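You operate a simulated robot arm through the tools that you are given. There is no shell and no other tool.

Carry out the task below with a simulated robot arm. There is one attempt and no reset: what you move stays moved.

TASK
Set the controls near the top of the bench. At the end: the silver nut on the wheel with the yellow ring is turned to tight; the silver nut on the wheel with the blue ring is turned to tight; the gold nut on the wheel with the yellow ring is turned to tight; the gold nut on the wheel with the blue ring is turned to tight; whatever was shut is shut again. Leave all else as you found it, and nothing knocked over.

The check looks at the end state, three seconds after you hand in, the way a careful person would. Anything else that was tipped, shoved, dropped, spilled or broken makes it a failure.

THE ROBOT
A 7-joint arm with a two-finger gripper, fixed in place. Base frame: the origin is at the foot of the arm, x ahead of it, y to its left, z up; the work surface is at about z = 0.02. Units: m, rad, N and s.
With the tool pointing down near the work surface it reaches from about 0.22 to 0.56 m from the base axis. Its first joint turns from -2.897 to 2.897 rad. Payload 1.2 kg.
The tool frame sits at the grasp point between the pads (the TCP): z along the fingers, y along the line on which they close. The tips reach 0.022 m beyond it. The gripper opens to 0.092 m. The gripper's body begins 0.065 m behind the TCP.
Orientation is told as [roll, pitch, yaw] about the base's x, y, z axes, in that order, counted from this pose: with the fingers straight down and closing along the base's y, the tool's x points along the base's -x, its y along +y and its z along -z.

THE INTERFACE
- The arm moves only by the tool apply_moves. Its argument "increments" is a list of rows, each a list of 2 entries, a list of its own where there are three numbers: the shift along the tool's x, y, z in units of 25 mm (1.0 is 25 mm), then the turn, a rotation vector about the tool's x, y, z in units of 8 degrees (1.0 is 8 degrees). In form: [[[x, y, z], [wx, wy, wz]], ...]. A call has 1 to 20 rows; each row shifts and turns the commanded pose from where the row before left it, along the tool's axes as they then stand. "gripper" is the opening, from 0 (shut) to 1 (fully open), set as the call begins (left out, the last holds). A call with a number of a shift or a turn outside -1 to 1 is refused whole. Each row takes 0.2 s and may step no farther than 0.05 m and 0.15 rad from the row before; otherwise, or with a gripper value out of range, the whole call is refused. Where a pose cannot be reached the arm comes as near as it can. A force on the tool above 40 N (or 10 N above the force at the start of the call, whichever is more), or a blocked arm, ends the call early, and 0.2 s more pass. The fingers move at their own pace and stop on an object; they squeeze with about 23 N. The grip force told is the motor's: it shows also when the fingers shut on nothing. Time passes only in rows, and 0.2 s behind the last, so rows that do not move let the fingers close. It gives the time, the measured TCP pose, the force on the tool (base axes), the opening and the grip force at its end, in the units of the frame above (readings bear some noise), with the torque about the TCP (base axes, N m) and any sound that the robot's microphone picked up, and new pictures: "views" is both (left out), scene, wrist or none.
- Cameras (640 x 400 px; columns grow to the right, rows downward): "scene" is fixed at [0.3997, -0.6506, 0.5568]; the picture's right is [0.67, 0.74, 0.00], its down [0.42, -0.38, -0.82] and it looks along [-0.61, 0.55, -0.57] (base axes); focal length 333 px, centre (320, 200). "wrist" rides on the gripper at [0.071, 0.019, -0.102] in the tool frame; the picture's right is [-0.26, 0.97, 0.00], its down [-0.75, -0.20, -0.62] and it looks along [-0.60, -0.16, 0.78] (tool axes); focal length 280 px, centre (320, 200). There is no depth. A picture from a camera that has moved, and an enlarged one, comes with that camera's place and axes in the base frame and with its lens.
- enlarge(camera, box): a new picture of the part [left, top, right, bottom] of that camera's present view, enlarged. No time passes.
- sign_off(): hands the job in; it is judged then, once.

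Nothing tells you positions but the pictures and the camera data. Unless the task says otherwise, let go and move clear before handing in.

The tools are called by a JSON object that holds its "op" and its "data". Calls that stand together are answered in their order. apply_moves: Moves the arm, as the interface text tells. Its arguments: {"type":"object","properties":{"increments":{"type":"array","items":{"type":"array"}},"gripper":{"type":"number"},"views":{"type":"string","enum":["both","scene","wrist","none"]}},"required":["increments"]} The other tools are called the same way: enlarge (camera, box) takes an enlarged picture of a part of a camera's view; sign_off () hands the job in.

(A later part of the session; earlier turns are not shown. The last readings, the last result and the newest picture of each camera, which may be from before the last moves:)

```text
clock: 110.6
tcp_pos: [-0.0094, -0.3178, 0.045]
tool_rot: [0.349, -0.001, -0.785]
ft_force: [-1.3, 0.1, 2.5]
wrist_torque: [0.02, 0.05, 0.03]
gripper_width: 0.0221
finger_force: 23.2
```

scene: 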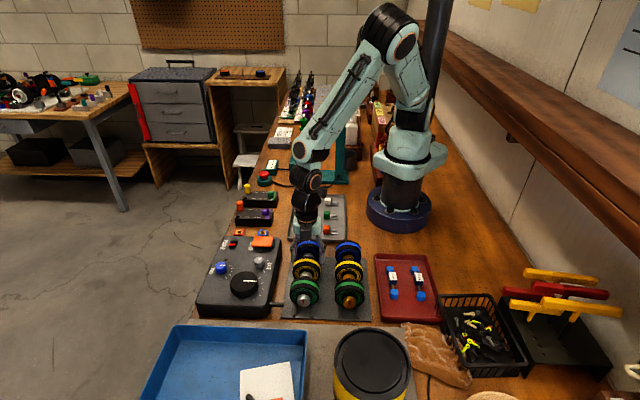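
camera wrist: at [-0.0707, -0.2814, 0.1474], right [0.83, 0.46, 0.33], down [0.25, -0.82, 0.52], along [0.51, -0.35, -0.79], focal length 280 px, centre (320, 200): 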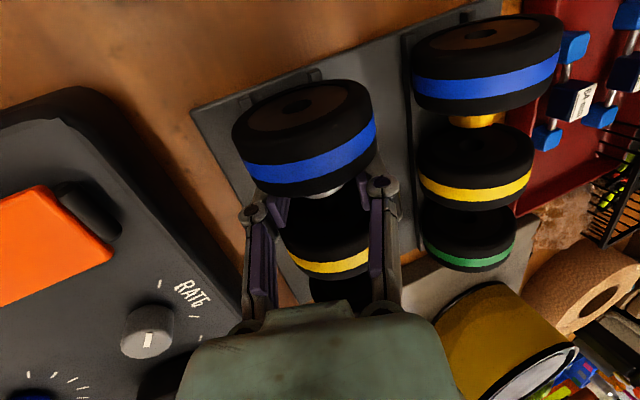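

The blue wheel has not turned, and the grip gives a 2.5 N press. I'll add a touch more press and turn 20°.

{"op": "apply_moves", "data": {"increments": [[[0, -0.0027, 0.0075], [0, 0, 0]], [[0, 0.028, 0.001], [0.5, 0, 0]], [[0, 0.028, 0.001], [0.5, 0, 0]], [[0, 0, 0], [0, 0, 0]]], "views": "none"}}

{"op": "enlarge", "data": {"camera": "wrist", "box": [226, 150, 290, 190]}}

{"op": "apply_moves", "data": {"increments": [[[0, 0.028, 0.001], [0.5, 0, 0]], [[0, 0.028, 0.001], [0.5, 0, 0]], [[0, 0.028, 0.001], [0.5, 0, 0]], [[0, 0, 0], [0, 0, 0]]], "views": "none"}}

{"op": "enlarge", "data": {"camera": "wrist", "box": [226, 150, 290, 190]}}

{"op": "enlarge", "data": {"camera": "wrist", "box": [285, 175, 355, 215]}}

```text
clock: 111.6
tcp_pos: [-0.007, -0.3182, 0.0451]
tool_rot: [0.21, 0.0, -0.784]
ft_force: [0.6, -0.4, 2.5]
wrist_torque: [0.06, 0.03, 0.01]
gripper_width: 0.0222
finger_force: 22.7
```

```text
10.00 times, centred on (258, 170) of wrist
camera zoom: at [-0.0595, -0.2704, 0.1491], right [0.85, 0.48, 0.2], down [0.3, -0.77, 0.57], along [0.43, -0.42, -0.8], focal length 2804 px, centre (940, 500)
```

zoom: 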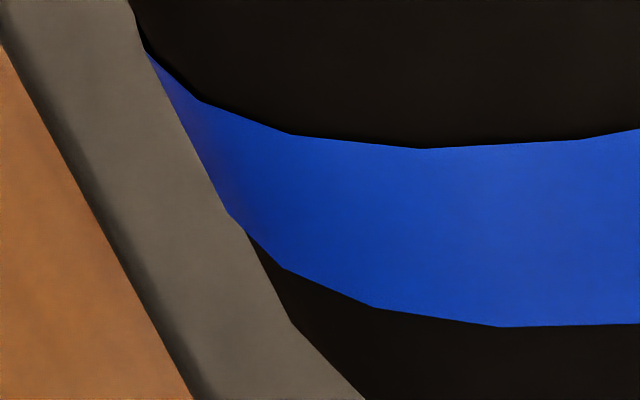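

```text
clock: 112.6
tcp_pos: [-0.0062, -0.3149, 0.0461]
tool_rot: [0.0, 0.0, -0.785]
ft_force: [2.5, -0.7, 1.2]
wrist_torque: [0.0, -0.01, -0.02]
gripper_width: 0.0219
finger_force: 22.8
```

```text
10.00 times, centred on (258, 170) of wrist
camera zoom: at [-0.0429, -0.2537, 0.1476], right [0.87, 0.5, 0.0], down [0.39, -0.68, 0.63], along [0.31, -0.54, -0.78], focal length 2804 px, centre (940, 500)
```

zoom: 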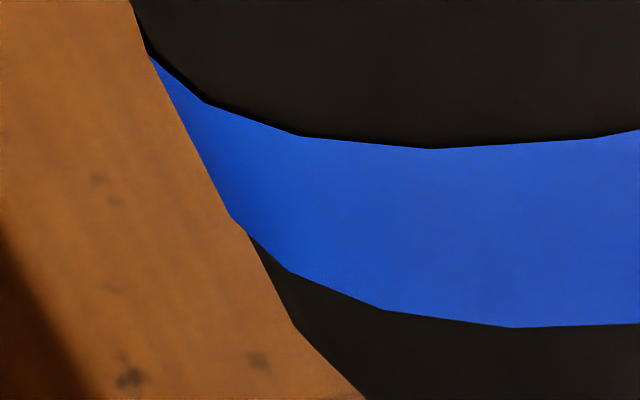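

```text
9.14 times, centred on (320, 195) of wrist
camera zoom: at [-0.0429, -0.2537, 0.1476], right [0.87, 0.5, 0.0], down [0.39, -0.68, 0.63], along [0.31, -0.54, -0.78], focal length 2564 px, centre (320, 246)
```

zoom: 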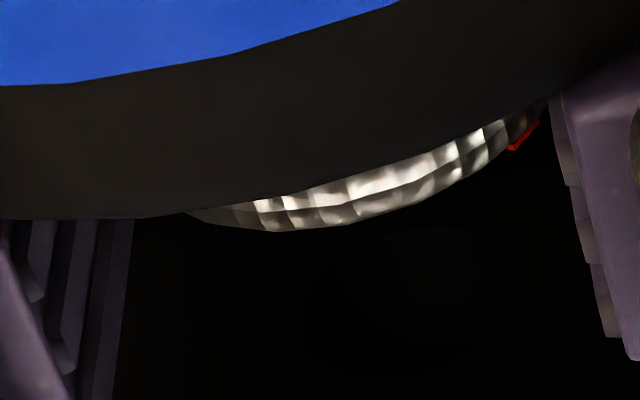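

The wheel is still static; the nut has turned 52° on it. I'll add a little press and carry on to +32° in two parts.

{"op": "apply_moves", "data": {"increments": [[[0, 0, 0.008], [0, 0, 0]], [[0, 0.028, 0.001], [0.5, 0, 0]], [[0, 0.028, 0.001], [0.5, 0, 0]], [[0, 0.028, 0.001], [0.5, 0, 0]], [[0, 0.028, 0.001], [0.5, 0, 0]], [[0, 0, 0], [0, 0, 0]]], "views": "none"}}

{"op": "enlarge", "data": {"camera": "wrist", "box": [226, 150, 290, 190]}}

{"op": "apply_moves", "data": {"increments": [[[0, 0.028, 0.001], [0.5, 0, 0]], [[0, 0.028, 0.001], [0.5, 0, 0]], [[0, 0.028, 0.001], [0.5, 0, 0]], [[0, 0.028, 0.001], [0.5, 0, 0]], [[0, 0, 0], [0, 0, 0]]], "views": "none"}}

{"op": "enlarge", "data": {"camera": "wrist", "box": [226, 150, 290, 190]}}

{"op": "enlarge", "data": {"camera": "wrist", "box": [285, 175, 355, 215]}}

```text
clock: 114.0
tcp_pos: [-0.004, -0.3147, 0.0451]
tool_rot: [-0.28, -0.001, -0.786]
ft_force: [0.9, 0.0, 3.3]
wrist_torque: [0.03, 0.03, 0.02]
gripper_width: 0.0222
finger_force: 23.3
```

```text
10.00 times, centred on (258, 170) of wrist
camera zoom: at [-0.0217, -0.2322, 0.1379], right [0.84, 0.47, -0.27], down [0.52, -0.55, 0.66], along [0.16, -0.69, -0.7], focal length 2804 px, centre (940, 500)
```

zoom: 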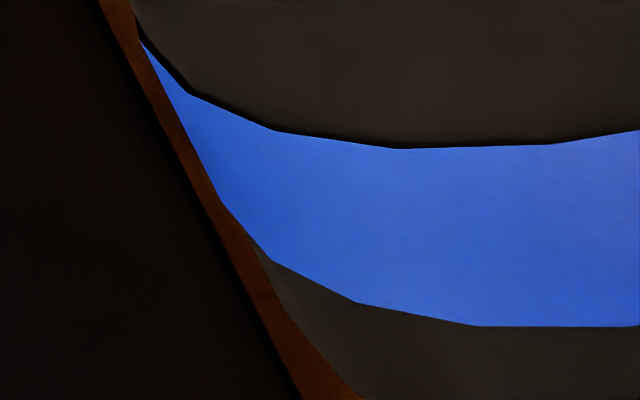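

```text
clock: 115.2
tcp_pos: [-0.0018, -0.3118, 0.0442]
tool_rot: [-0.557, 0.002, -0.785]
ft_force: [-1.1, 2.3, 0.4]
wrist_torque: [0.06, 0.04, -0.02]
gripper_width: 0.0223
finger_force: 22.7
```

```text
10.00 times, centred on (258, 170) of wrist
camera zoom: at [-0.0031, -0.2137, 0.1204], right [0.76, 0.39, -0.51], down [0.64, -0.42, 0.64], along [0.04, -0.82, -0.58], focal length 2804 px, centre (940, 500)
```

zoom: 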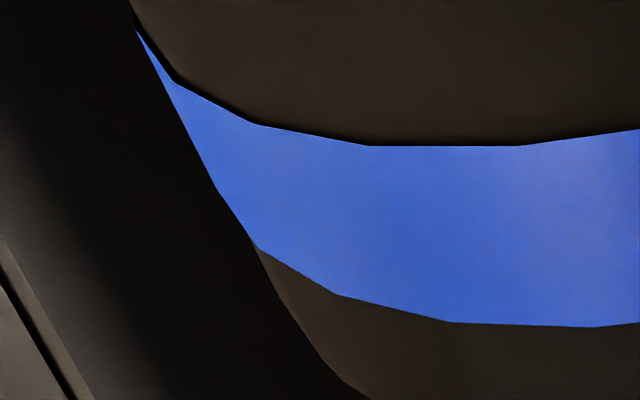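

```text
9.14 times, centred on (320, 195) of wrist
camera zoom: at [-0.0031, -0.2137, 0.1204], right [0.76, 0.39, -0.51], down [0.64, -0.42, 0.64], along [0.04, -0.82, -0.58], focal length 2564 px, centre (320, 246)
```

zoom: 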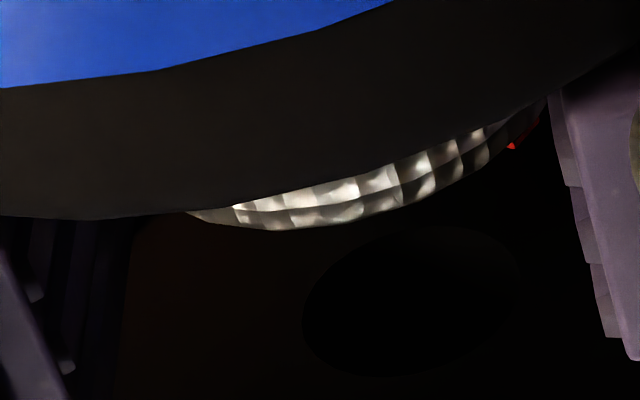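

The nut has turned 84° on a stationary wheel, still without a stop. Next stroke on blue, keeping the light press.

{"op": "apply_moves", "data": {"increments": [[[0, 0, 0], [0, 0, 0]], [[0, 0, 0], [0, 0, 0]], [[0, 0, -0.12], [0, 0, 0]], [[0, -0.0724, 0.0051], [-1, 0, 0]], [[0, -0.0724, 0.0051], [-1, 0, 0]], [[0, -0.0724, 0.0051], [-1, 0, 0]], [[0, -0.0724, 0.0051], [-1, 0, 0]], [[0, -0.0724, 0.0051], [-1, 0, 0]], [[0, -0.0724, 0.0051], [-1, 0, 0]], [[0, -0.0363, 0.0013], [-0.5, 0, 0]], [[0, 0, 0.12], [0, 0, 0]], [[0, 0, 0], [0, 0, 0]]], "gripper": 0.34, "views": "wrist"}}

{"op": "enlarge", "data": {"camera": "wrist", "box": [226, 150, 290, 190]}}

{"op": "apply_moves", "data": {"increments": [[[0, 0, 0], [0, 0, 0]], [[0, 0, 0], [0, 0, 0]], [[0, 0, 0], [0, 0, 0]]], "gripper": 0, "views": "none"}}

```text
clock: 117.8
tcp_pos: [-0.0077, -0.3184, 0.0461]
tool_rot: [0.351, -0.001, -0.784]
ft_force: [-0.7, 0.1, 0.0]
wrist_torque: [0.0, -0.01, 0.0]
gripper_width: 0.0313
finger_force: 0.1
camera wrist: at [-0.0704, -0.2813, 0.1478], right [0.83, 0.46, 0.33], down [0.25, -0.82, 0.52], along [0.51, -0.35, -0.79], focal length 280 px, centre (320, 200)
```

wrist: 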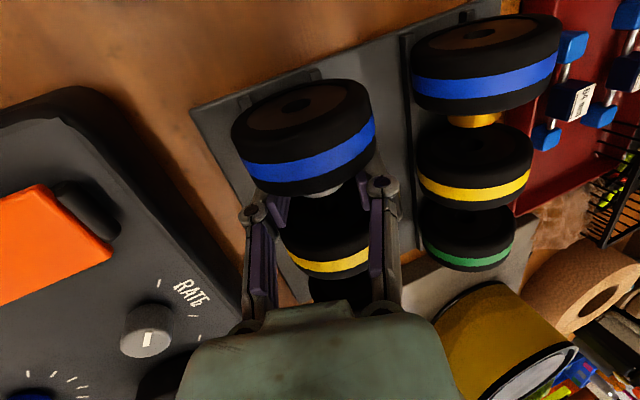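

```text
10.00 times, centred on (258, 170) of wrist
camera zoom: at [-0.0704, -0.2813, 0.1478], right [0.83, 0.46, 0.33], down [0.25, -0.82, 0.52], along [0.51, -0.35, -0.79], focal length 2804 px, centre (940, 500)
```

zoom: 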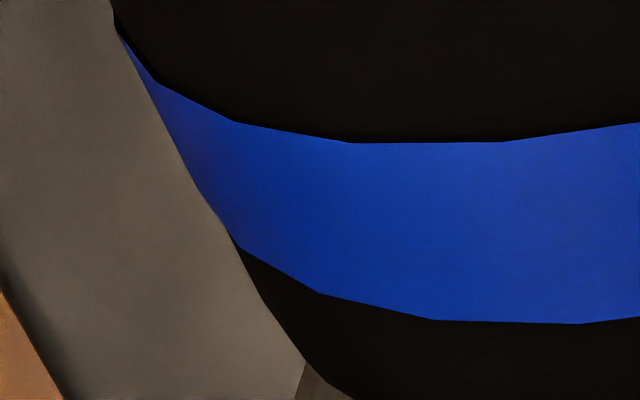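

```text
clock: 118.6
tcp_pos: [-0.0076, -0.3195, 0.046]
tool_rot: [0.35, 0.001, -0.786]
ft_force: [-0.9, -2.1, 2.2]
wrist_torque: [0.04, 0.0, 0.07]
gripper_width: 0.0232
finger_force: 23.0
```

{"op": "apply_moves", "data": {"increments": [[[0, -0.0035, 0.0095], [0, 0, 0]], [[0, 0.028, 0.001], [0.5, 0, 0]], [[0, 0.028, 0.001], [0.5, 0, 0]], [[0, 0.028, 0.001], [0.5, 0, 0]], [[0, 0.028, 0.001], [0.5, 0, 0]], [[0, 0.028, 0.001], [0.5, 0, 0]], [[0, 0, 0], [0, 0, 0]]], "views": "none"}}

{"op": "enlarge", "data": {"camera": "wrist", "box": [226, 150, 290, 190]}}

{"op": "apply_moves", "data": {"increments": [[[0, 0, 0.004], [0, 0, 0]], [[0, 0.028, 0.001], [0.5, 0, 0]], [[0, 0.028, 0.001], [0.5, 0, 0]], [[0, 0.028, 0.001], [0.5, 0, 0]], [[0, 0.028, 0.001], [0.5, 0, 0]], [[0, 0, 0], [0, 0, 0]]], "views": "none"}}

{"op": "enlarge", "data": {"camera": "wrist", "box": [226, 150, 290, 190]}}

```text
clock: 120.2
tcp_pos: [-0.0057, -0.3166, 0.0465]
tool_rot: [-0.002, 0.001, -0.785]
ft_force: [-0.8, 0.1, 0.7]
wrist_torque: [-0.01, 0.02, 0.04]
gripper_width: 0.023
finger_force: 22.9
```

```text
10.00 times, centred on (258, 170) of wrist
camera zoom: at [-0.0429, -0.2535, 0.1479], right [0.87, 0.5, 0.0], down [0.39, -0.68, 0.63], along [0.31, -0.54, -0.78], focal length 2804 px, centre (940, 500)
```

zoom: 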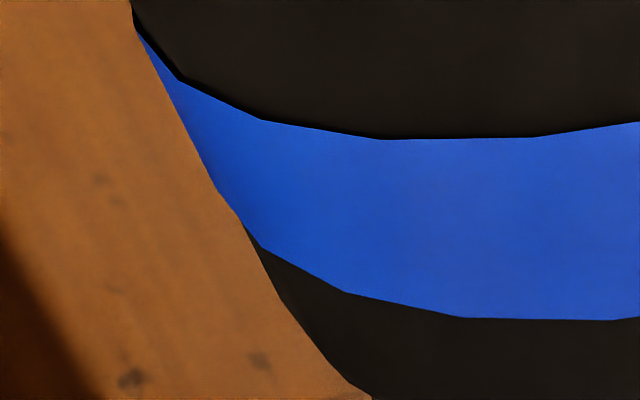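

```text
clock: 121.6
tcp_pos: [-0.004, -0.3128, 0.0456]
tool_rot: [-0.28, -0.001, -0.785]
ft_force: [-0.3, -0.5, -0.1]
wrist_torque: [-0.01, -0.03, -0.01]
gripper_width: 0.0228
finger_force: 22.6
```

```text
10.00 times, centred on (258, 170) of wrist
camera zoom: at [-0.0213, -0.2319, 0.138], right [0.84, 0.47, -0.27], down [0.52, -0.55, 0.66], along [0.16, -0.69, -0.7], focal length 2804 px, centre (940, 500)
```

zoom: 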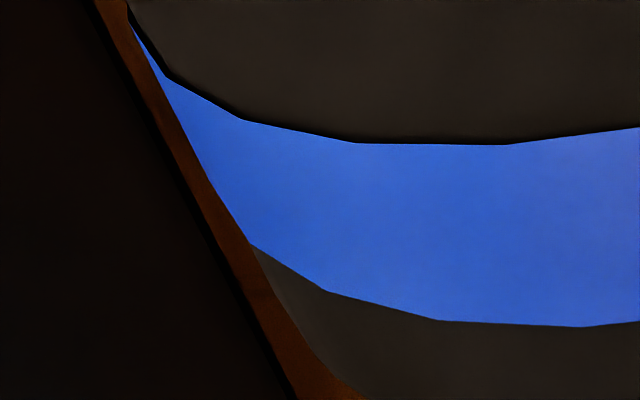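

The press faded here, and the facet reading is ambiguous, so I'll restore the press at this angle and check the force before continuing.

{"op": "apply_moves", "data": {"increments": [[[0, 0.0033, 0.0115], [0, 0, 0]], [[0, 0, 0], [0, 0, 0]]], "views": "none"}}

{"op": "apply_moves", "data": {"increments": [[[0, 0.028, 0.001], [0.5, 0, 0]], [[0, 0, 0], [0, 0, 0]]], "views": "none"}}

{"op": "enlarge", "data": {"camera": "wrist", "box": [226, 150, 290, 190]}}

{"op": "apply_moves", "data": {"increments": [[[0, 0.028, 0.001], [0.5, 0, 0]], [[0, 0, 0], [0, 0, 0]]], "views": "none"}}

{"op": "enlarge", "data": {"camera": "wrist", "box": [226, 150, 290, 190]}}

```text
clock: 122.2
tcp_pos: [-0.0044, -0.314, 0.0453]
tool_rot: [-0.28, 0.0, -0.785]
ft_force: [-0.2, -0.7, 1.8]
wrist_torque: [0.0, 0.02, -0.01]
gripper_width: 0.0227
finger_force: 23.1
```

```text
clock: 122.8
tcp_pos: [-0.0023, -0.3135, 0.045]
tool_rot: [-0.348, 0.0, -0.785]
ft_force: [-0.2, 0.2, -0.1]
wrist_torque: [0.0, 0.0, 0.01]
gripper_width: 0.0228
finger_force: 23.2
```

```text
10.00 times, centred on (258, 170) of wrist
camera zoom: at [-0.0164, -0.2273, 0.1341], right [0.83, 0.46, -0.33], down [0.55, -0.52, 0.66], along [0.13, -0.72, -0.68], focal length 2804 px, centre (940, 500)
```

zoom: 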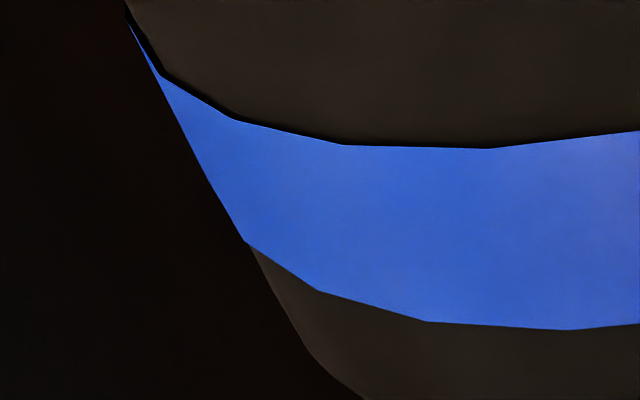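

```text
clock: 123.4
tcp_pos: [-0.0046, -0.3134, 0.0452]
tool_rot: [-0.418, 0.0, -0.784]
ft_force: [1.0, 0.2, -0.4]
wrist_torque: [0.03, 0.0, 0.04]
gripper_width: 0.0228
finger_force: 23.3
```

```text
10.00 times, centred on (258, 170) of wrist
camera zoom: at [-0.0116, -0.2228, 0.1301], right [0.81, 0.44, -0.39], down [0.58, -0.48, 0.65], along [0.1, -0.76, -0.65], focal length 2804 px, centre (940, 500)
```

zoom: 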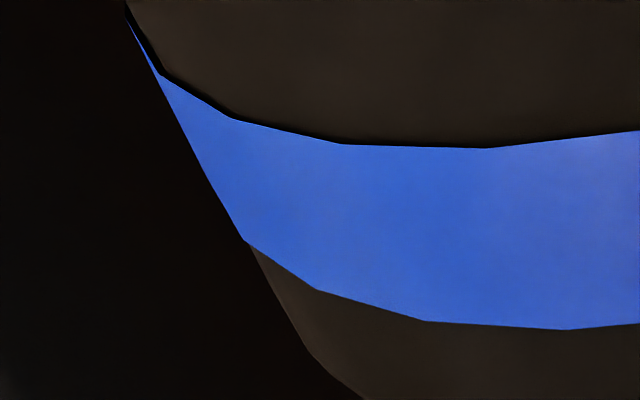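

The wheel now follows the nut freely, as yellow did after a similar amount (about 90–96°). To confirm this is the stop, I'll press a bit harder and try a further 4°: if the nut is at its stop it should resist rather than turn on the wheel.

{"op": "apply_moves", "data": {"increments": [[[0, 0.0081, 0.0183], [0, 0, 0]], [[0, 0, 0], [0, 0, 0]]], "views": "none"}}

{"op": "enlarge", "data": {"camera": "wrist", "box": [226, 150, 290, 190]}}

{"op": "apply_moves", "data": {"increments": [[[0, 0.014, 0.0003], [0.25, 0, 0]]], "views": "none"}}

{"op": "apply_moves", "data": {"increments": [[[0, 0.014, 0.0003], [0.25, 0, 0]]], "views": "none"}}

{"op": "enlarge", "data": {"camera": "wrist", "box": [226, 150, 290, 190]}}

```text
clock: 124.0
tcp_pos: [-0.0031, -0.3138, 0.0444]
tool_rot: [-0.419, 0.002, -0.786]
ft_force: [0.0, -0.3, 2.2]
wrist_torque: [0.05, 0.05, -0.02]
gripper_width: 0.023
finger_force: 22.7
```

```text
10.00 times, centred on (258, 170) of wrist
camera zoom: at [-0.0116, -0.2229, 0.1297], right [0.81, 0.44, -0.39], down [0.58, -0.48, 0.65], along [0.1, -0.76, -0.65], focal length 2804 px, centre (940, 500)
```

zoom: 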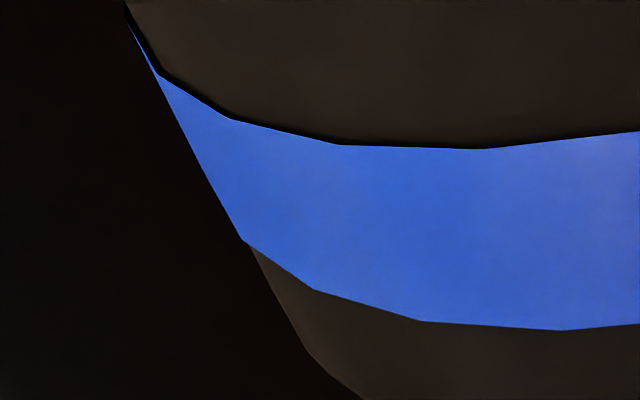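

```text
clock: 124.4
tcp_pos: [-0.0026, -0.3134, 0.0437]
tool_rot: [-0.454, 0.0, -0.785]
ft_force: [-0.3, -0.5, 2.1]
wrist_torque: [0.03, 0.02, 0.01]
gripper_width: 0.0222
finger_force: 23.0
```

```text
clock: 124.8
tcp_pos: [-0.0026, -0.3119, 0.0438]
tool_rot: [-0.489, -0.001, -0.786]
ft_force: [0.4, -1.0, 2.3]
wrist_torque: [-0.01, 0.0, -0.04]
gripper_width: 0.0226
finger_force: 23.3
```

```text
10.00 times, centred on (258, 170) of wrist
camera zoom: at [-0.0069, -0.2182, 0.1251], right [0.79, 0.42, -0.45], down [0.61, -0.45, 0.65], along [0.07, -0.79, -0.61], focal length 2804 px, centre (940, 500)
```

zoom: 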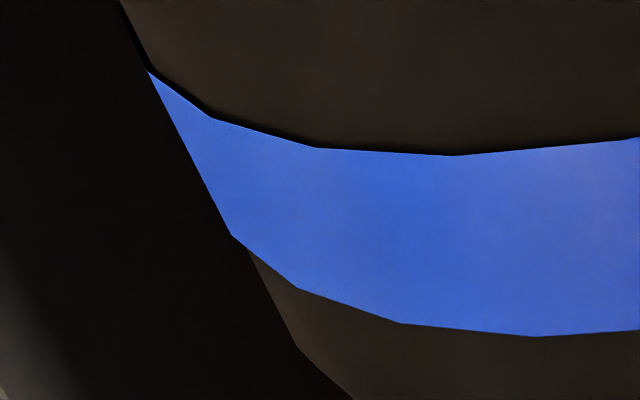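

With only a 2 N press the wheel lags again, so the nut is not yet at its stop; the wheel follows only when the press is lost. I'll do the next stroke with the press actively maintained at each step.

{"op": "apply_moves", "data": {"increments": [[[0, 0, 0], [0, 0, 0]], [[0, 0, 0], [0, 0, 0]], [[0, 0, -0.12], [0, 0, 0]], [[0, -0.0724, 0.0051], [-1, 0, 0]], [[0, -0.0724, 0.0051], [-1, 0, 0]], [[0, -0.0724, 0.0051], [-1, 0, 0]], [[0, -0.0724, 0.0051], [-1, 0, 0]], [[0, -0.0724, 0.0051], [-1, 0, 0]], [[0, -0.0724, 0.0051], [-1, 0, 0]], [[0, 0, 0.12], [0, 0, 0]], [[0, 0, 0], [0, 0, 0]]], "gripper": 0.34, "views": "wrist"}}

{"op": "enlarge", "data": {"camera": "wrist", "box": [226, 150, 290, 190]}}

{"op": "enlarge", "data": {"camera": "wrist", "box": [240, 140, 400, 240]}}

{"op": "enlarge", "data": {"camera": "scene", "box": [285, 235, 335, 270]}}

```text
clock: 127.2
tcp_pos: [-0.0071, -0.3178, 0.0438]
tool_rot: [0.351, -0.001, -0.785]
ft_force: [-0.8, 0.1, -0.9]
wrist_torque: [0.02, -0.01, 0.0]
gripper_width: 0.0317
finger_force: 0.1
camera wrist: at [-0.0701, -0.2813, 0.1467], right [0.83, 0.46, 0.33], down [0.25, -0.82, 0.52], along [0.51, -0.35, -0.79], focal length 280 px, centre (320, 200)
```

wrist: 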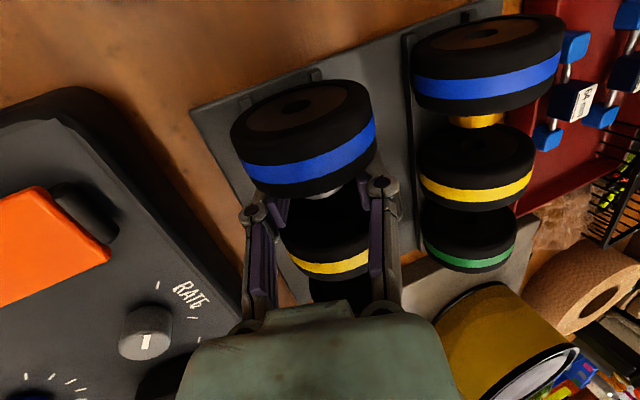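

```text
10.00 times, centred on (258, 170) of wrist
camera zoom: at [-0.0701, -0.2813, 0.1467], right [0.83, 0.46, 0.33], down [0.25, -0.82, 0.52], along [0.51, -0.35, -0.79], focal length 2804 px, centre (940, 500)
```

zoom: 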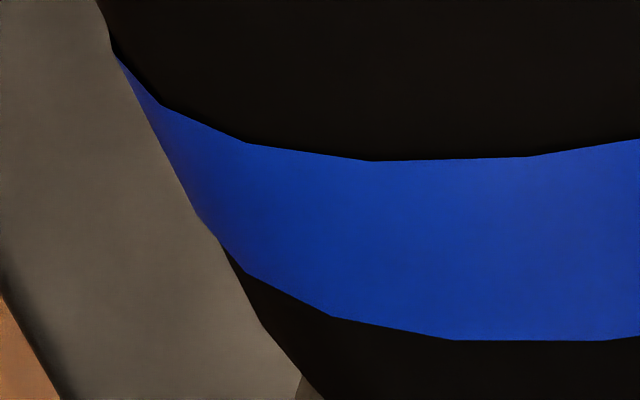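

```text
4.00 times, centred on (320, 190) of wrist
camera zoom: at [-0.0701, -0.2813, 0.1467], right [0.83, 0.46, 0.33], down [0.25, -0.82, 0.52], along [0.51, -0.35, -0.79], focal length 1122 px, centre (320, 240)
```

zoom: 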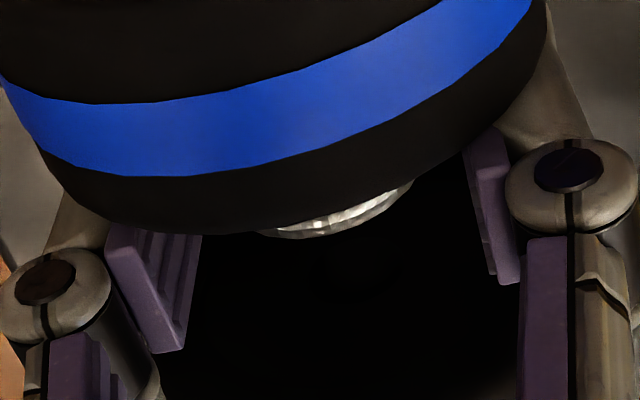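

```text
11.43 times, centred on (310, 252) of scene
camera zoom: at [0.3997, -0.6506, 0.5568], right [0.67, 0.74, 0.0], down [0.42, -0.38, -0.82], along [-0.61, 0.55, -0.57], focal length 3801 px, centre (434, -400)
```

zoom: 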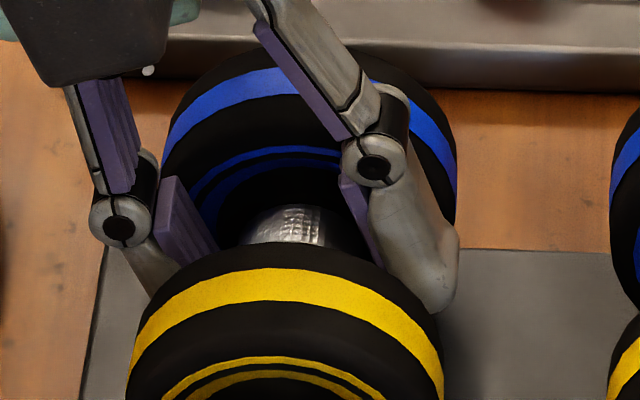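

The blue wheel itself has turned only a little. Now stroke four: close, then set the press to about 5 N before turning.

{"op": "apply_moves", "data": {"increments": [[[0, 0, 0], [0, 0, 0]], [[0, 0, 0], [0, 0, 0]], [[0, 0, 0], [0, 0, 0]]], "gripper": 0, "views": "none"}}

{"op": "enlarge", "data": {"camera": "wrist", "box": [226, 150, 290, 190]}}

{"op": "apply_moves", "data": {"increments": [[[0, 0.028, 0.002], [0.5, 0, 0]], [[0, 0.028, 0.002], [0.5, 0, 0]], [[0, 0, 0], [0, 0, 0]]], "views": "none"}}

{"op": "enlarge", "data": {"camera": "wrist", "box": [226, 150, 290, 190]}}

```text
clock: 128.0
tcp_pos: [-0.0085, -0.3186, 0.0442]
tool_rot: [0.349, 0.0, -0.785]
ft_force: [-1.6, -1.1, 3.7]
wrist_torque: [0.03, 0.06, 0.02]
gripper_width: 0.0232
finger_force: 23.3
```

```text
10.00 times, centred on (258, 170) of wrist
camera zoom: at [-0.0701, -0.2814, 0.1468], right [0.83, 0.46, 0.33], down [0.25, -0.82, 0.52], along [0.51, -0.35, -0.79], focal length 2804 px, centre (940, 500)
```

zoom: 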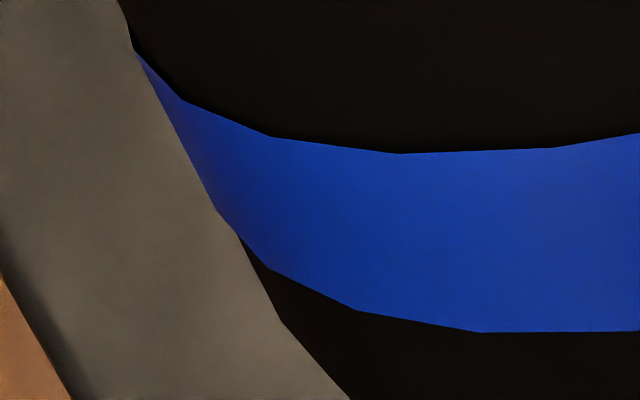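

```text
clock: 128.8
tcp_pos: [-0.0065, -0.3182, 0.0442]
tool_rot: [0.21, 0.0, -0.786]
ft_force: [0.1, 0.6, 0.3]
wrist_torque: [0.0, -0.02, -0.03]
gripper_width: 0.0228
finger_force: 22.6
```

```text
10.00 times, centred on (258, 170) of wrist
camera zoom: at [-0.0589, -0.2699, 0.1485], right [0.85, 0.48, 0.2], down [0.3, -0.77, 0.57], along [0.43, -0.42, -0.8], focal length 2804 px, centre (940, 500)
```

zoom: 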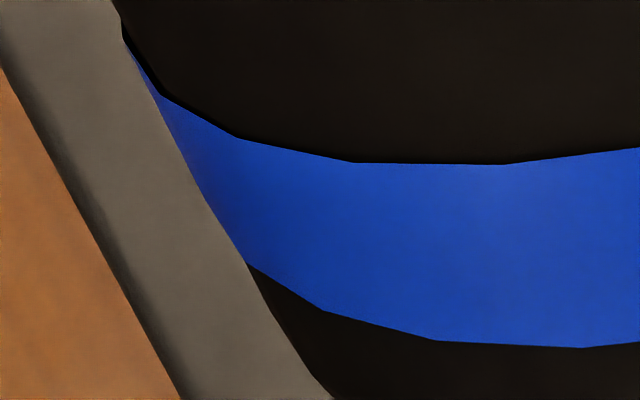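

The press keeps vanishing because my swing centre is probably off by about a millimetre, which drags the loose wheel sideways out of its cradle. I'll measure the wheel's sideways position in the scene view at different tilt angles to correct the swing radius.

{"op": "enlarge", "data": {"camera": "scene", "box": [305, 235, 335, 255]}}

{"op": "apply_moves", "data": {"increments": [[[0, 0.028, 0.001], [0.5, 0, 0]], [[0, 0.028, 0.001], [0.5, 0, 0]], [[0, 0.028, 0.001], [0.5, 0, 0]], [[0, 0, 0], [0, 0, 0]]], "views": "none"}}

{"op": "enlarge", "data": {"camera": "scene", "box": [305, 235, 335, 255]}}

{"op": "apply_moves", "data": {"increments": [[[0, 0.028, 0.001], [0.5, 0, 0]], [[0, 0.028, 0.001], [0.5, 0, 0]], [[0, 0.028, 0.001], [0.5, 0, 0]], [[0, 0.028, 0.001], [0.5, 0, 0]], [[0, 0.028, 0.001], [0.5, 0, 0]], [[0, 0.028, 0.001], [0.5, 0, 0]], [[0, 0.028, 0.001], [0.5, 0, 0]], [[0, 0, 0], [0, 0, 0]]], "views": "none"}}

{"op": "enlarge", "data": {"camera": "scene", "box": [305, 235, 335, 255]}}

{"op": "enlarge", "data": {"camera": "wrist", "box": [226, 150, 290, 190]}}

```text
16.00 times, centred on (320, 245) of scene
camera zoom: at [0.3997, -0.6506, 0.5568], right [0.67, 0.74, 0.0], down [0.42, -0.38, -0.82], along [-0.61, 0.55, -0.57], focal length 5322 px, centre (320, -520)
```

zoom: 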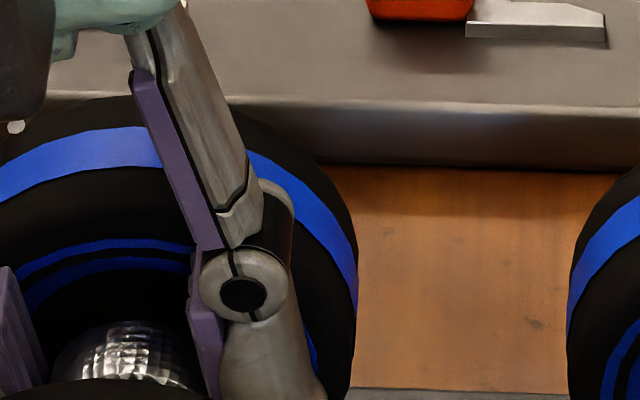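

```text
clock: 129.8
tcp_pos: [-0.0063, -0.3162, 0.0451]
tool_rot: [-0.001, 0.0, -0.784]
ft_force: [0.4, 0.3, -0.4]
wrist_torque: [0.02, 0.0, 0.0]
gripper_width: 0.0228
finger_force: 23.5
```

```text
16.00 times, centred on (320, 245) of scene
camera zoom: at [0.3997, -0.6506, 0.5568], right [0.67, 0.74, 0.0], down [0.42, -0.38, -0.82], along [-0.61, 0.55, -0.57], focal length 5322 px, centre (320, -520)
```

zoom: 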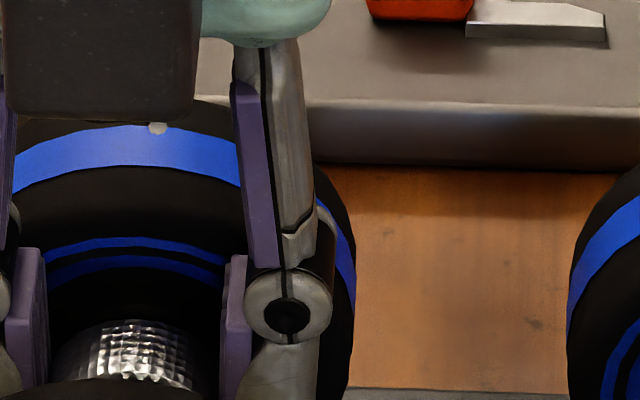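

```text
clock: 131.6
tcp_pos: [-0.0027, -0.3127, 0.0441]
tool_rot: [-0.488, -0.001, -0.785]
ft_force: [-0.4, 0.4, -0.5]
wrist_torque: [-0.02, -0.02, 0.01]
gripper_width: 0.0229
finger_force: 23.5
```

```text
16.00 times, centred on (320, 245) of scene
camera zoom: at [0.3997, -0.6506, 0.5568], right [0.67, 0.74, 0.0], down [0.42, -0.38, -0.82], along [-0.61, 0.55, -0.57], focal length 5322 px, centre (320, -520)
```

zoom: 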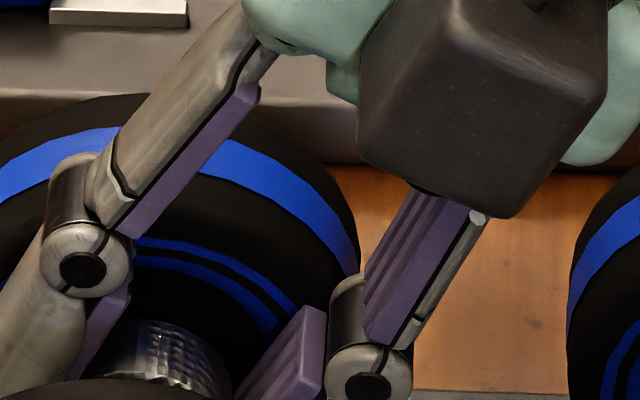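

```text
10.00 times, centred on (258, 170) of wrist
camera zoom: at [-0.0072, -0.2178, 0.1251], right [0.79, 0.42, -0.45], down [0.61, -0.45, 0.65], along [0.07, -0.79, -0.61], focal length 2804 px, centre (940, 500)
```

zoom: 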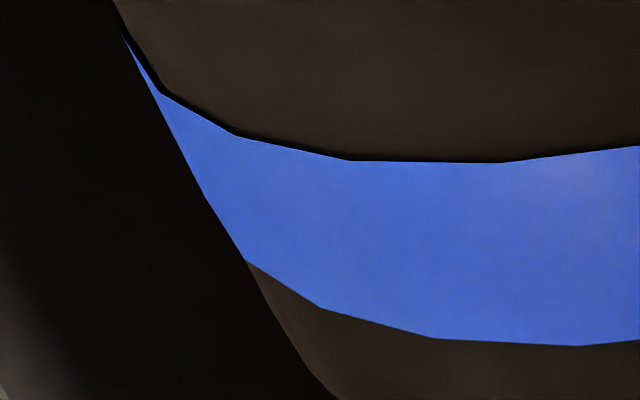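

The wheel barely moves sideways but follows the nut one-to-one now with no press. To settle whether that is the end stop, I'll press lightly and turn the nut back 8°: if it turns freely backward on a still wheel but not forward, this is the tight stop.

{"op": "apply_moves", "data": {"increments": [[[0, 0.0094, 0.0177], [0, 0, 0]], [[0, 0, 0], [0, 0, 0]]], "views": "none"}}

{"op": "enlarge", "data": {"camera": "wrist", "box": [226, 150, 290, 190]}}

{"op": "enlarge", "data": {"camera": "wrist", "box": [285, 175, 355, 215]}}

{"op": "apply_moves", "data": {"increments": [[[0, -0.028, 0.001], [-0.5, 0, 0]], [[0, -0.028, 0.001], [-0.5, 0, 0]], [[0, 0, 0], [0, 0, 0]]], "views": "none"}}

{"op": "enlarge", "data": {"camera": "wrist", "box": [226, 150, 290, 190]}}

{"op": "enlarge", "data": {"camera": "wrist", "box": [285, 175, 355, 215]}}

```text
clock: 132.2
tcp_pos: [-0.0027, -0.3119, 0.0437]
tool_rot: [-0.489, 0.0, -0.787]
ft_force: [0.3, -0.1, -0.1]
wrist_torque: [-0.01, -0.01, -0.02]
gripper_width: 0.023
finger_force: 22.7
```

```text
10.00 times, centred on (258, 170) of wrist
camera zoom: at [-0.0071, -0.218, 0.1246], right [0.79, 0.42, -0.45], down [0.61, -0.45, 0.65], along [0.07, -0.79, -0.61], focal length 2804 px, centre (940, 500)
```

zoom: 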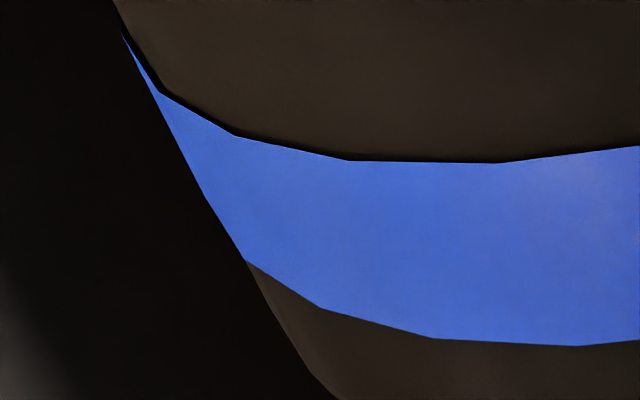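

```text
9.14 times, centred on (320, 195) of wrist
camera zoom: at [-0.0071, -0.218, 0.1246], right [0.79, 0.42, -0.45], down [0.61, -0.45, 0.65], along [0.07, -0.79, -0.61], focal length 2564 px, centre (320, 246)
```

zoom: 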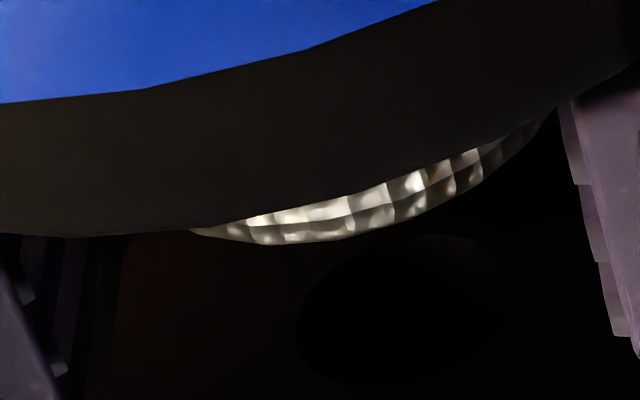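

```text
clock: 133.0
tcp_pos: [-0.0038, -0.3137, 0.045]
tool_rot: [-0.346, 0.001, -0.783]
ft_force: [0.4, -0.1, -0.1]
wrist_torque: [-0.03, 0.03, 0.0]
gripper_width: 0.0229
finger_force: 23.0
```

```text
10.00 times, centred on (258, 170) of wrist
camera zoom: at [-0.0165, -0.2273, 0.1336], right [0.83, 0.46, -0.33], down [0.55, -0.52, 0.66], along [0.13, -0.72, -0.68], focal length 2804 px, centre (940, 500)
```

zoom: 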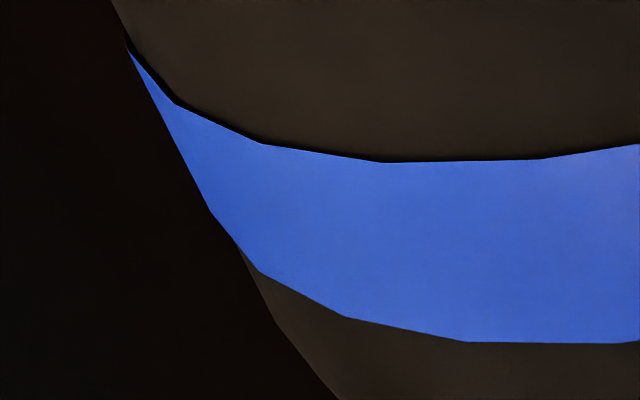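

```text
9.14 times, centred on (320, 195) of wrist
camera zoom: at [-0.0165, -0.2273, 0.1336], right [0.83, 0.46, -0.33], down [0.55, -0.52, 0.66], along [0.13, -0.72, -0.68], focal length 2564 px, centre (320, 246)
```

zoom: 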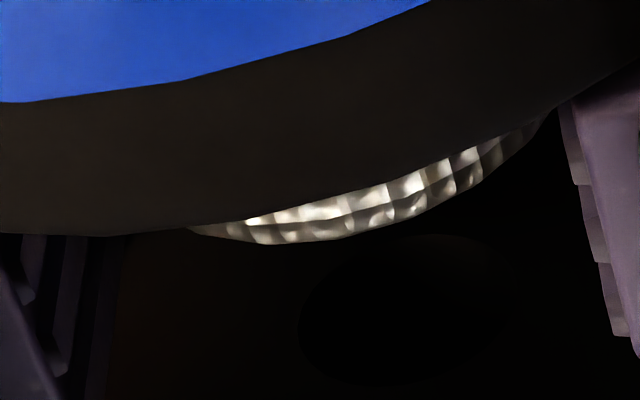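

The wheel was slightly lifted in the grip, and when turning back the nut moved relative to the wheel, which did not happen going forward. I'll lower until the wheel truly rests on the rails, then repeat backward and forward for a clean result.

{"op": "apply_moves", "data": {"increments": [[[0, 0.0068, 0.0188], [0, 0, 0]], [[0, 0, 0], [0, 0, 0]]], "views": "none"}}

{"op": "apply_moves", "data": {"increments": [[[0, 0.0068, 0.0188], [0, 0, 0]], [[0, 0, 0], [0, 0, 0]]], "views": "none"}}

{"op": "enlarge", "data": {"camera": "wrist", "box": [226, 150, 290, 190]}}

```text
clock: 133.6
tcp_pos: [-0.0043, -0.3139, 0.0439]
tool_rot: [-0.35, 0.0, -0.784]
ft_force: [-0.5, -2.1, 3.1]
wrist_torque: [-0.01, 0.08, 0.03]
gripper_width: 0.0229
finger_force: 23.0
```

```text
clock: 134.2
tcp_pos: [-0.0028, -0.3131, 0.0437]
tool_rot: [-0.35, 0.0, -0.786]
ft_force: [-2.0, -2.2, 10.3]
wrist_torque: [0.05, 0.16, 0.01]
gripper_width: 0.0228
finger_force: 22.9
```

```text
10.00 times, centred on (258, 170) of wrist
camera zoom: at [-0.0168, -0.2275, 0.1326], right [0.83, 0.46, -0.33], down [0.55, -0.52, 0.66], along [0.13, -0.72, -0.68], focal length 2804 px, centre (940, 500)
```

zoom: 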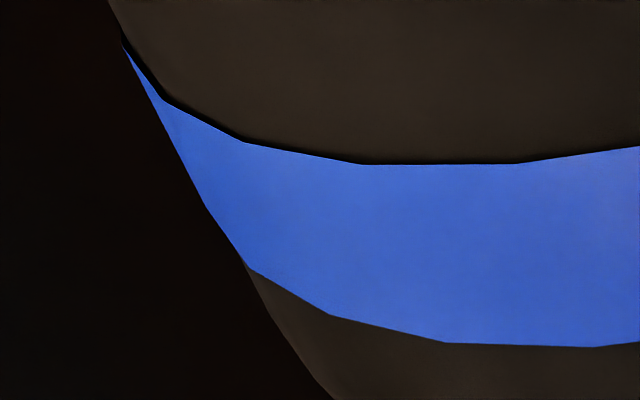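

Now the wheel is on the rails with a 10 N press; I'll ease to around 5 N, then turn back 8° and look.

{"op": "apply_moves", "data": {"increments": [[[0, -0.0035, -0.0094], [0, 0, 0]], [[0, 0, 0], [0, 0, 0]]], "views": "none"}}

{"op": "apply_moves", "data": {"increments": [[[0, -0.028, 0.001], [-0.5, 0, 0]], [[0, -0.028, 0.001], [-0.5, 0, 0]], [[0, 0, 0], [0, 0, 0]]], "views": "none"}}

{"op": "enlarge", "data": {"camera": "wrist", "box": [226, 150, 290, 190]}}

{"op": "enlarge", "data": {"camera": "wrist", "box": [285, 175, 355, 215]}}

{"op": "apply_moves", "data": {"increments": [[[0, 0.028, 0.001], [0.5, 0, 0]], [[0, 0.028, 0.001], [0.5, 0, 0]], [[0, 0, 0], [0, 0, 0]]], "views": "none"}}

{"op": "enlarge", "data": {"camera": "wrist", "box": [226, 150, 290, 190]}}

{"op": "enlarge", "data": {"camera": "wrist", "box": [285, 175, 355, 215]}}

```text
clock: 134.8
tcp_pos: [-0.0032, -0.3139, 0.0439]
tool_rot: [-0.348, 0.001, -0.785]
ft_force: [-3.2, -3.9, 9.0]
wrist_torque: [0.05, 0.16, 0.04]
gripper_width: 0.0228
finger_force: 23.0
```

```text
clock: 135.6
tcp_pos: [-0.0043, -0.3141, 0.0439]
tool_rot: [-0.207, -0.001, -0.785]
ft_force: [-3.3, -2.9, 6.6]
wrist_torque: [0.05, 0.13, -0.02]
gripper_width: 0.023
finger_force: 22.5
```

```text
10.00 times, centred on (258, 170) of wrist
camera zoom: at [-0.0265, -0.2373, 0.1392], right [0.85, 0.48, -0.2], down [0.48, -0.58, 0.65], along [0.2, -0.65, -0.73], focal length 2804 px, centre (940, 500)
```

zoom: 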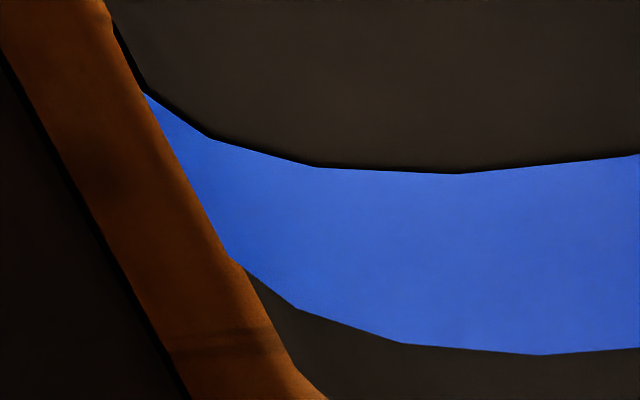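

```text
9.14 times, centred on (320, 195) of wrist
camera zoom: at [-0.0265, -0.2373, 0.1392], right [0.85, 0.48, -0.2], down [0.48, -0.58, 0.65], along [0.2, -0.65, -0.73], focal length 2564 px, centre (320, 246)
```

zoom: 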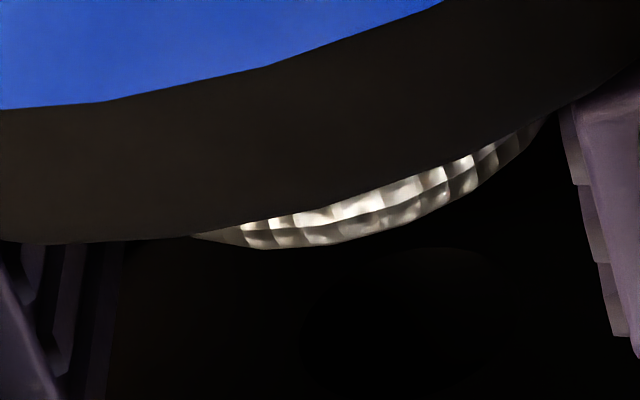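

```text
clock: 136.4
tcp_pos: [-0.0036, -0.3133, 0.0435]
tool_rot: [-0.347, 0.0, -0.785]
ft_force: [-2.3, -2.7, 5.8]
wrist_torque: [0.0, 0.03, 0.03]
gripper_width: 0.0226
finger_force: 23.1
```

```text
10.00 times, centred on (258, 170) of wrist
camera zoom: at [-0.0164, -0.2271, 0.1323], right [0.83, 0.46, -0.33], down [0.55, -0.52, 0.66], along [0.13, -0.72, -0.68], focal length 2804 px, centre (940, 500)
```

zoom: 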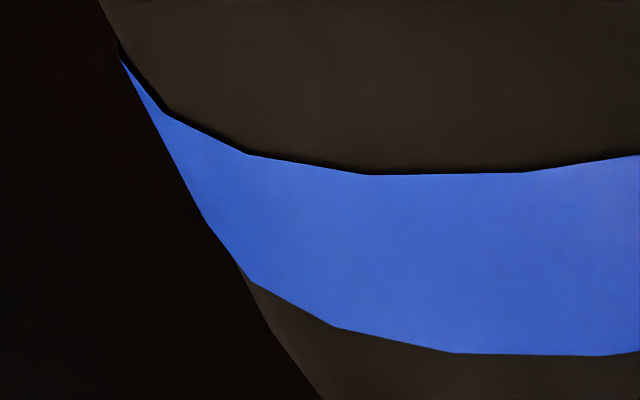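

```text
9.14 times, centred on (320, 195) of wrist
camera zoom: at [-0.0164, -0.2271, 0.1323], right [0.83, 0.46, -0.33], down [0.55, -0.52, 0.66], along [0.13, -0.72, -0.68], focal length 2564 px, centre (320, 246)
```

zoom: 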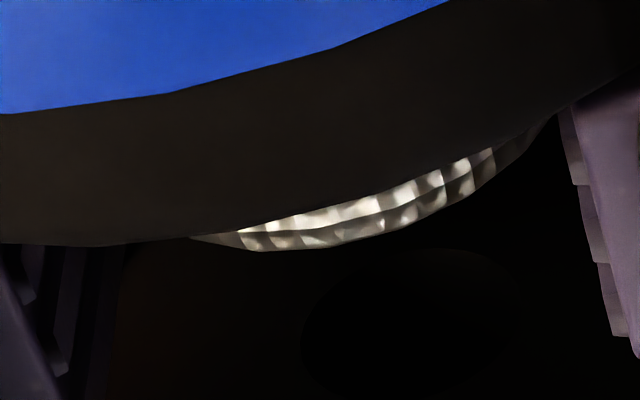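

With a real 6–9 N press the nut turns both ways on a stationary wheel. Now I'll go forward in 4° steps at this press to see where it truly stops.

{"op": "apply_moves", "data": {"increments": [[[0, 0.028, 0.001], [0.5, 0, 0]], [[0, 0, 0], [0, 0, 0]]], "views": "none"}}

{"op": "enlarge", "data": {"camera": "wrist", "box": [226, 150, 290, 190]}}

{"op": "enlarge", "data": {"camera": "wrist", "box": [285, 175, 355, 215]}}

{"op": "apply_moves", "data": {"increments": [[[0, 0.028, 0.001], [0.5, 0, 0]], [[0, 0, 0], [0, 0, 0]]], "views": "none"}}

{"op": "enlarge", "data": {"camera": "wrist", "box": [226, 150, 290, 190]}}

{"op": "enlarge", "data": {"camera": "wrist", "box": [285, 175, 355, 215]}}

```text
clock: 137.0
tcp_pos: [-0.0031, -0.3129, 0.044]
tool_rot: [-0.419, 0.001, -0.785]
ft_force: [-1.2, -2.9, 4.0]
wrist_torque: [-0.04, 0.02, 0.01]
gripper_width: 0.0229
finger_force: 22.9
```

```text
10.00 times, centred on (258, 170) of wrist
camera zoom: at [-0.0117, -0.2221, 0.1283], right [0.81, 0.44, -0.39], down [0.58, -0.49, 0.65], along [0.1, -0.76, -0.65], focal length 2804 px, centre (940, 500)
```

zoom: 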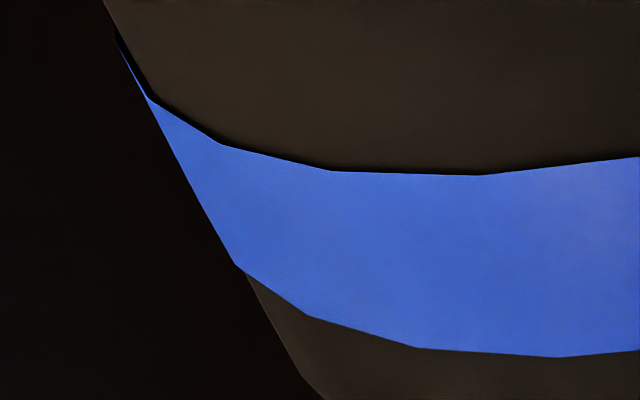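

```text
9.14 times, centred on (320, 195) of wrist
camera zoom: at [-0.0117, -0.2221, 0.1283], right [0.81, 0.44, -0.39], down [0.58, -0.49, 0.65], along [0.1, -0.76, -0.65], focal length 2564 px, centre (320, 246)
```

zoom: 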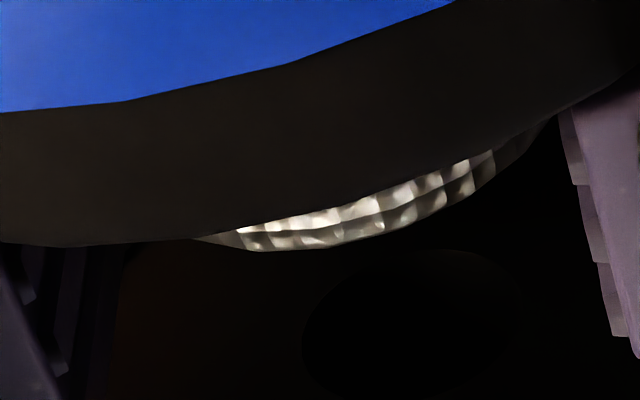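

```text
clock: 137.6
tcp_pos: [-0.0011, -0.3119, 0.0419]
tool_rot: [-0.489, -0.001, -0.785]
ft_force: [-0.3, 0.0, 1.6]
wrist_torque: [0.0, 0.01, 0.02]
gripper_width: 0.0229
finger_force: 23.1
```

```text
10.00 times, centred on (258, 170) of wrist
camera zoom: at [-0.0071, -0.2175, 0.1239], right [0.79, 0.42, -0.45], down [0.61, -0.45, 0.65], along [0.07, -0.79, -0.61], focal length 2804 px, centre (940, 500)
```

zoom: 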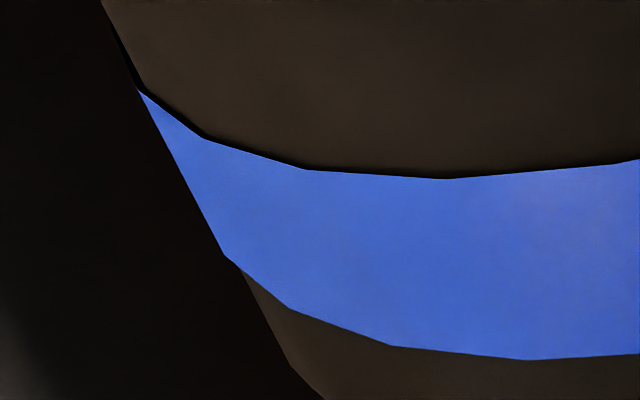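

```text
9.14 times, centred on (320, 195) of wrist
camera zoom: at [-0.0071, -0.2175, 0.1239], right [0.79, 0.42, -0.45], down [0.61, -0.45, 0.65], along [0.07, -0.79, -0.61], focal length 2564 px, centre (320, 246)
```

zoom: 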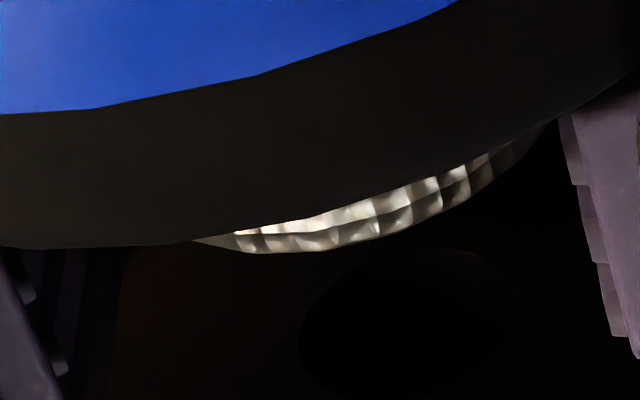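

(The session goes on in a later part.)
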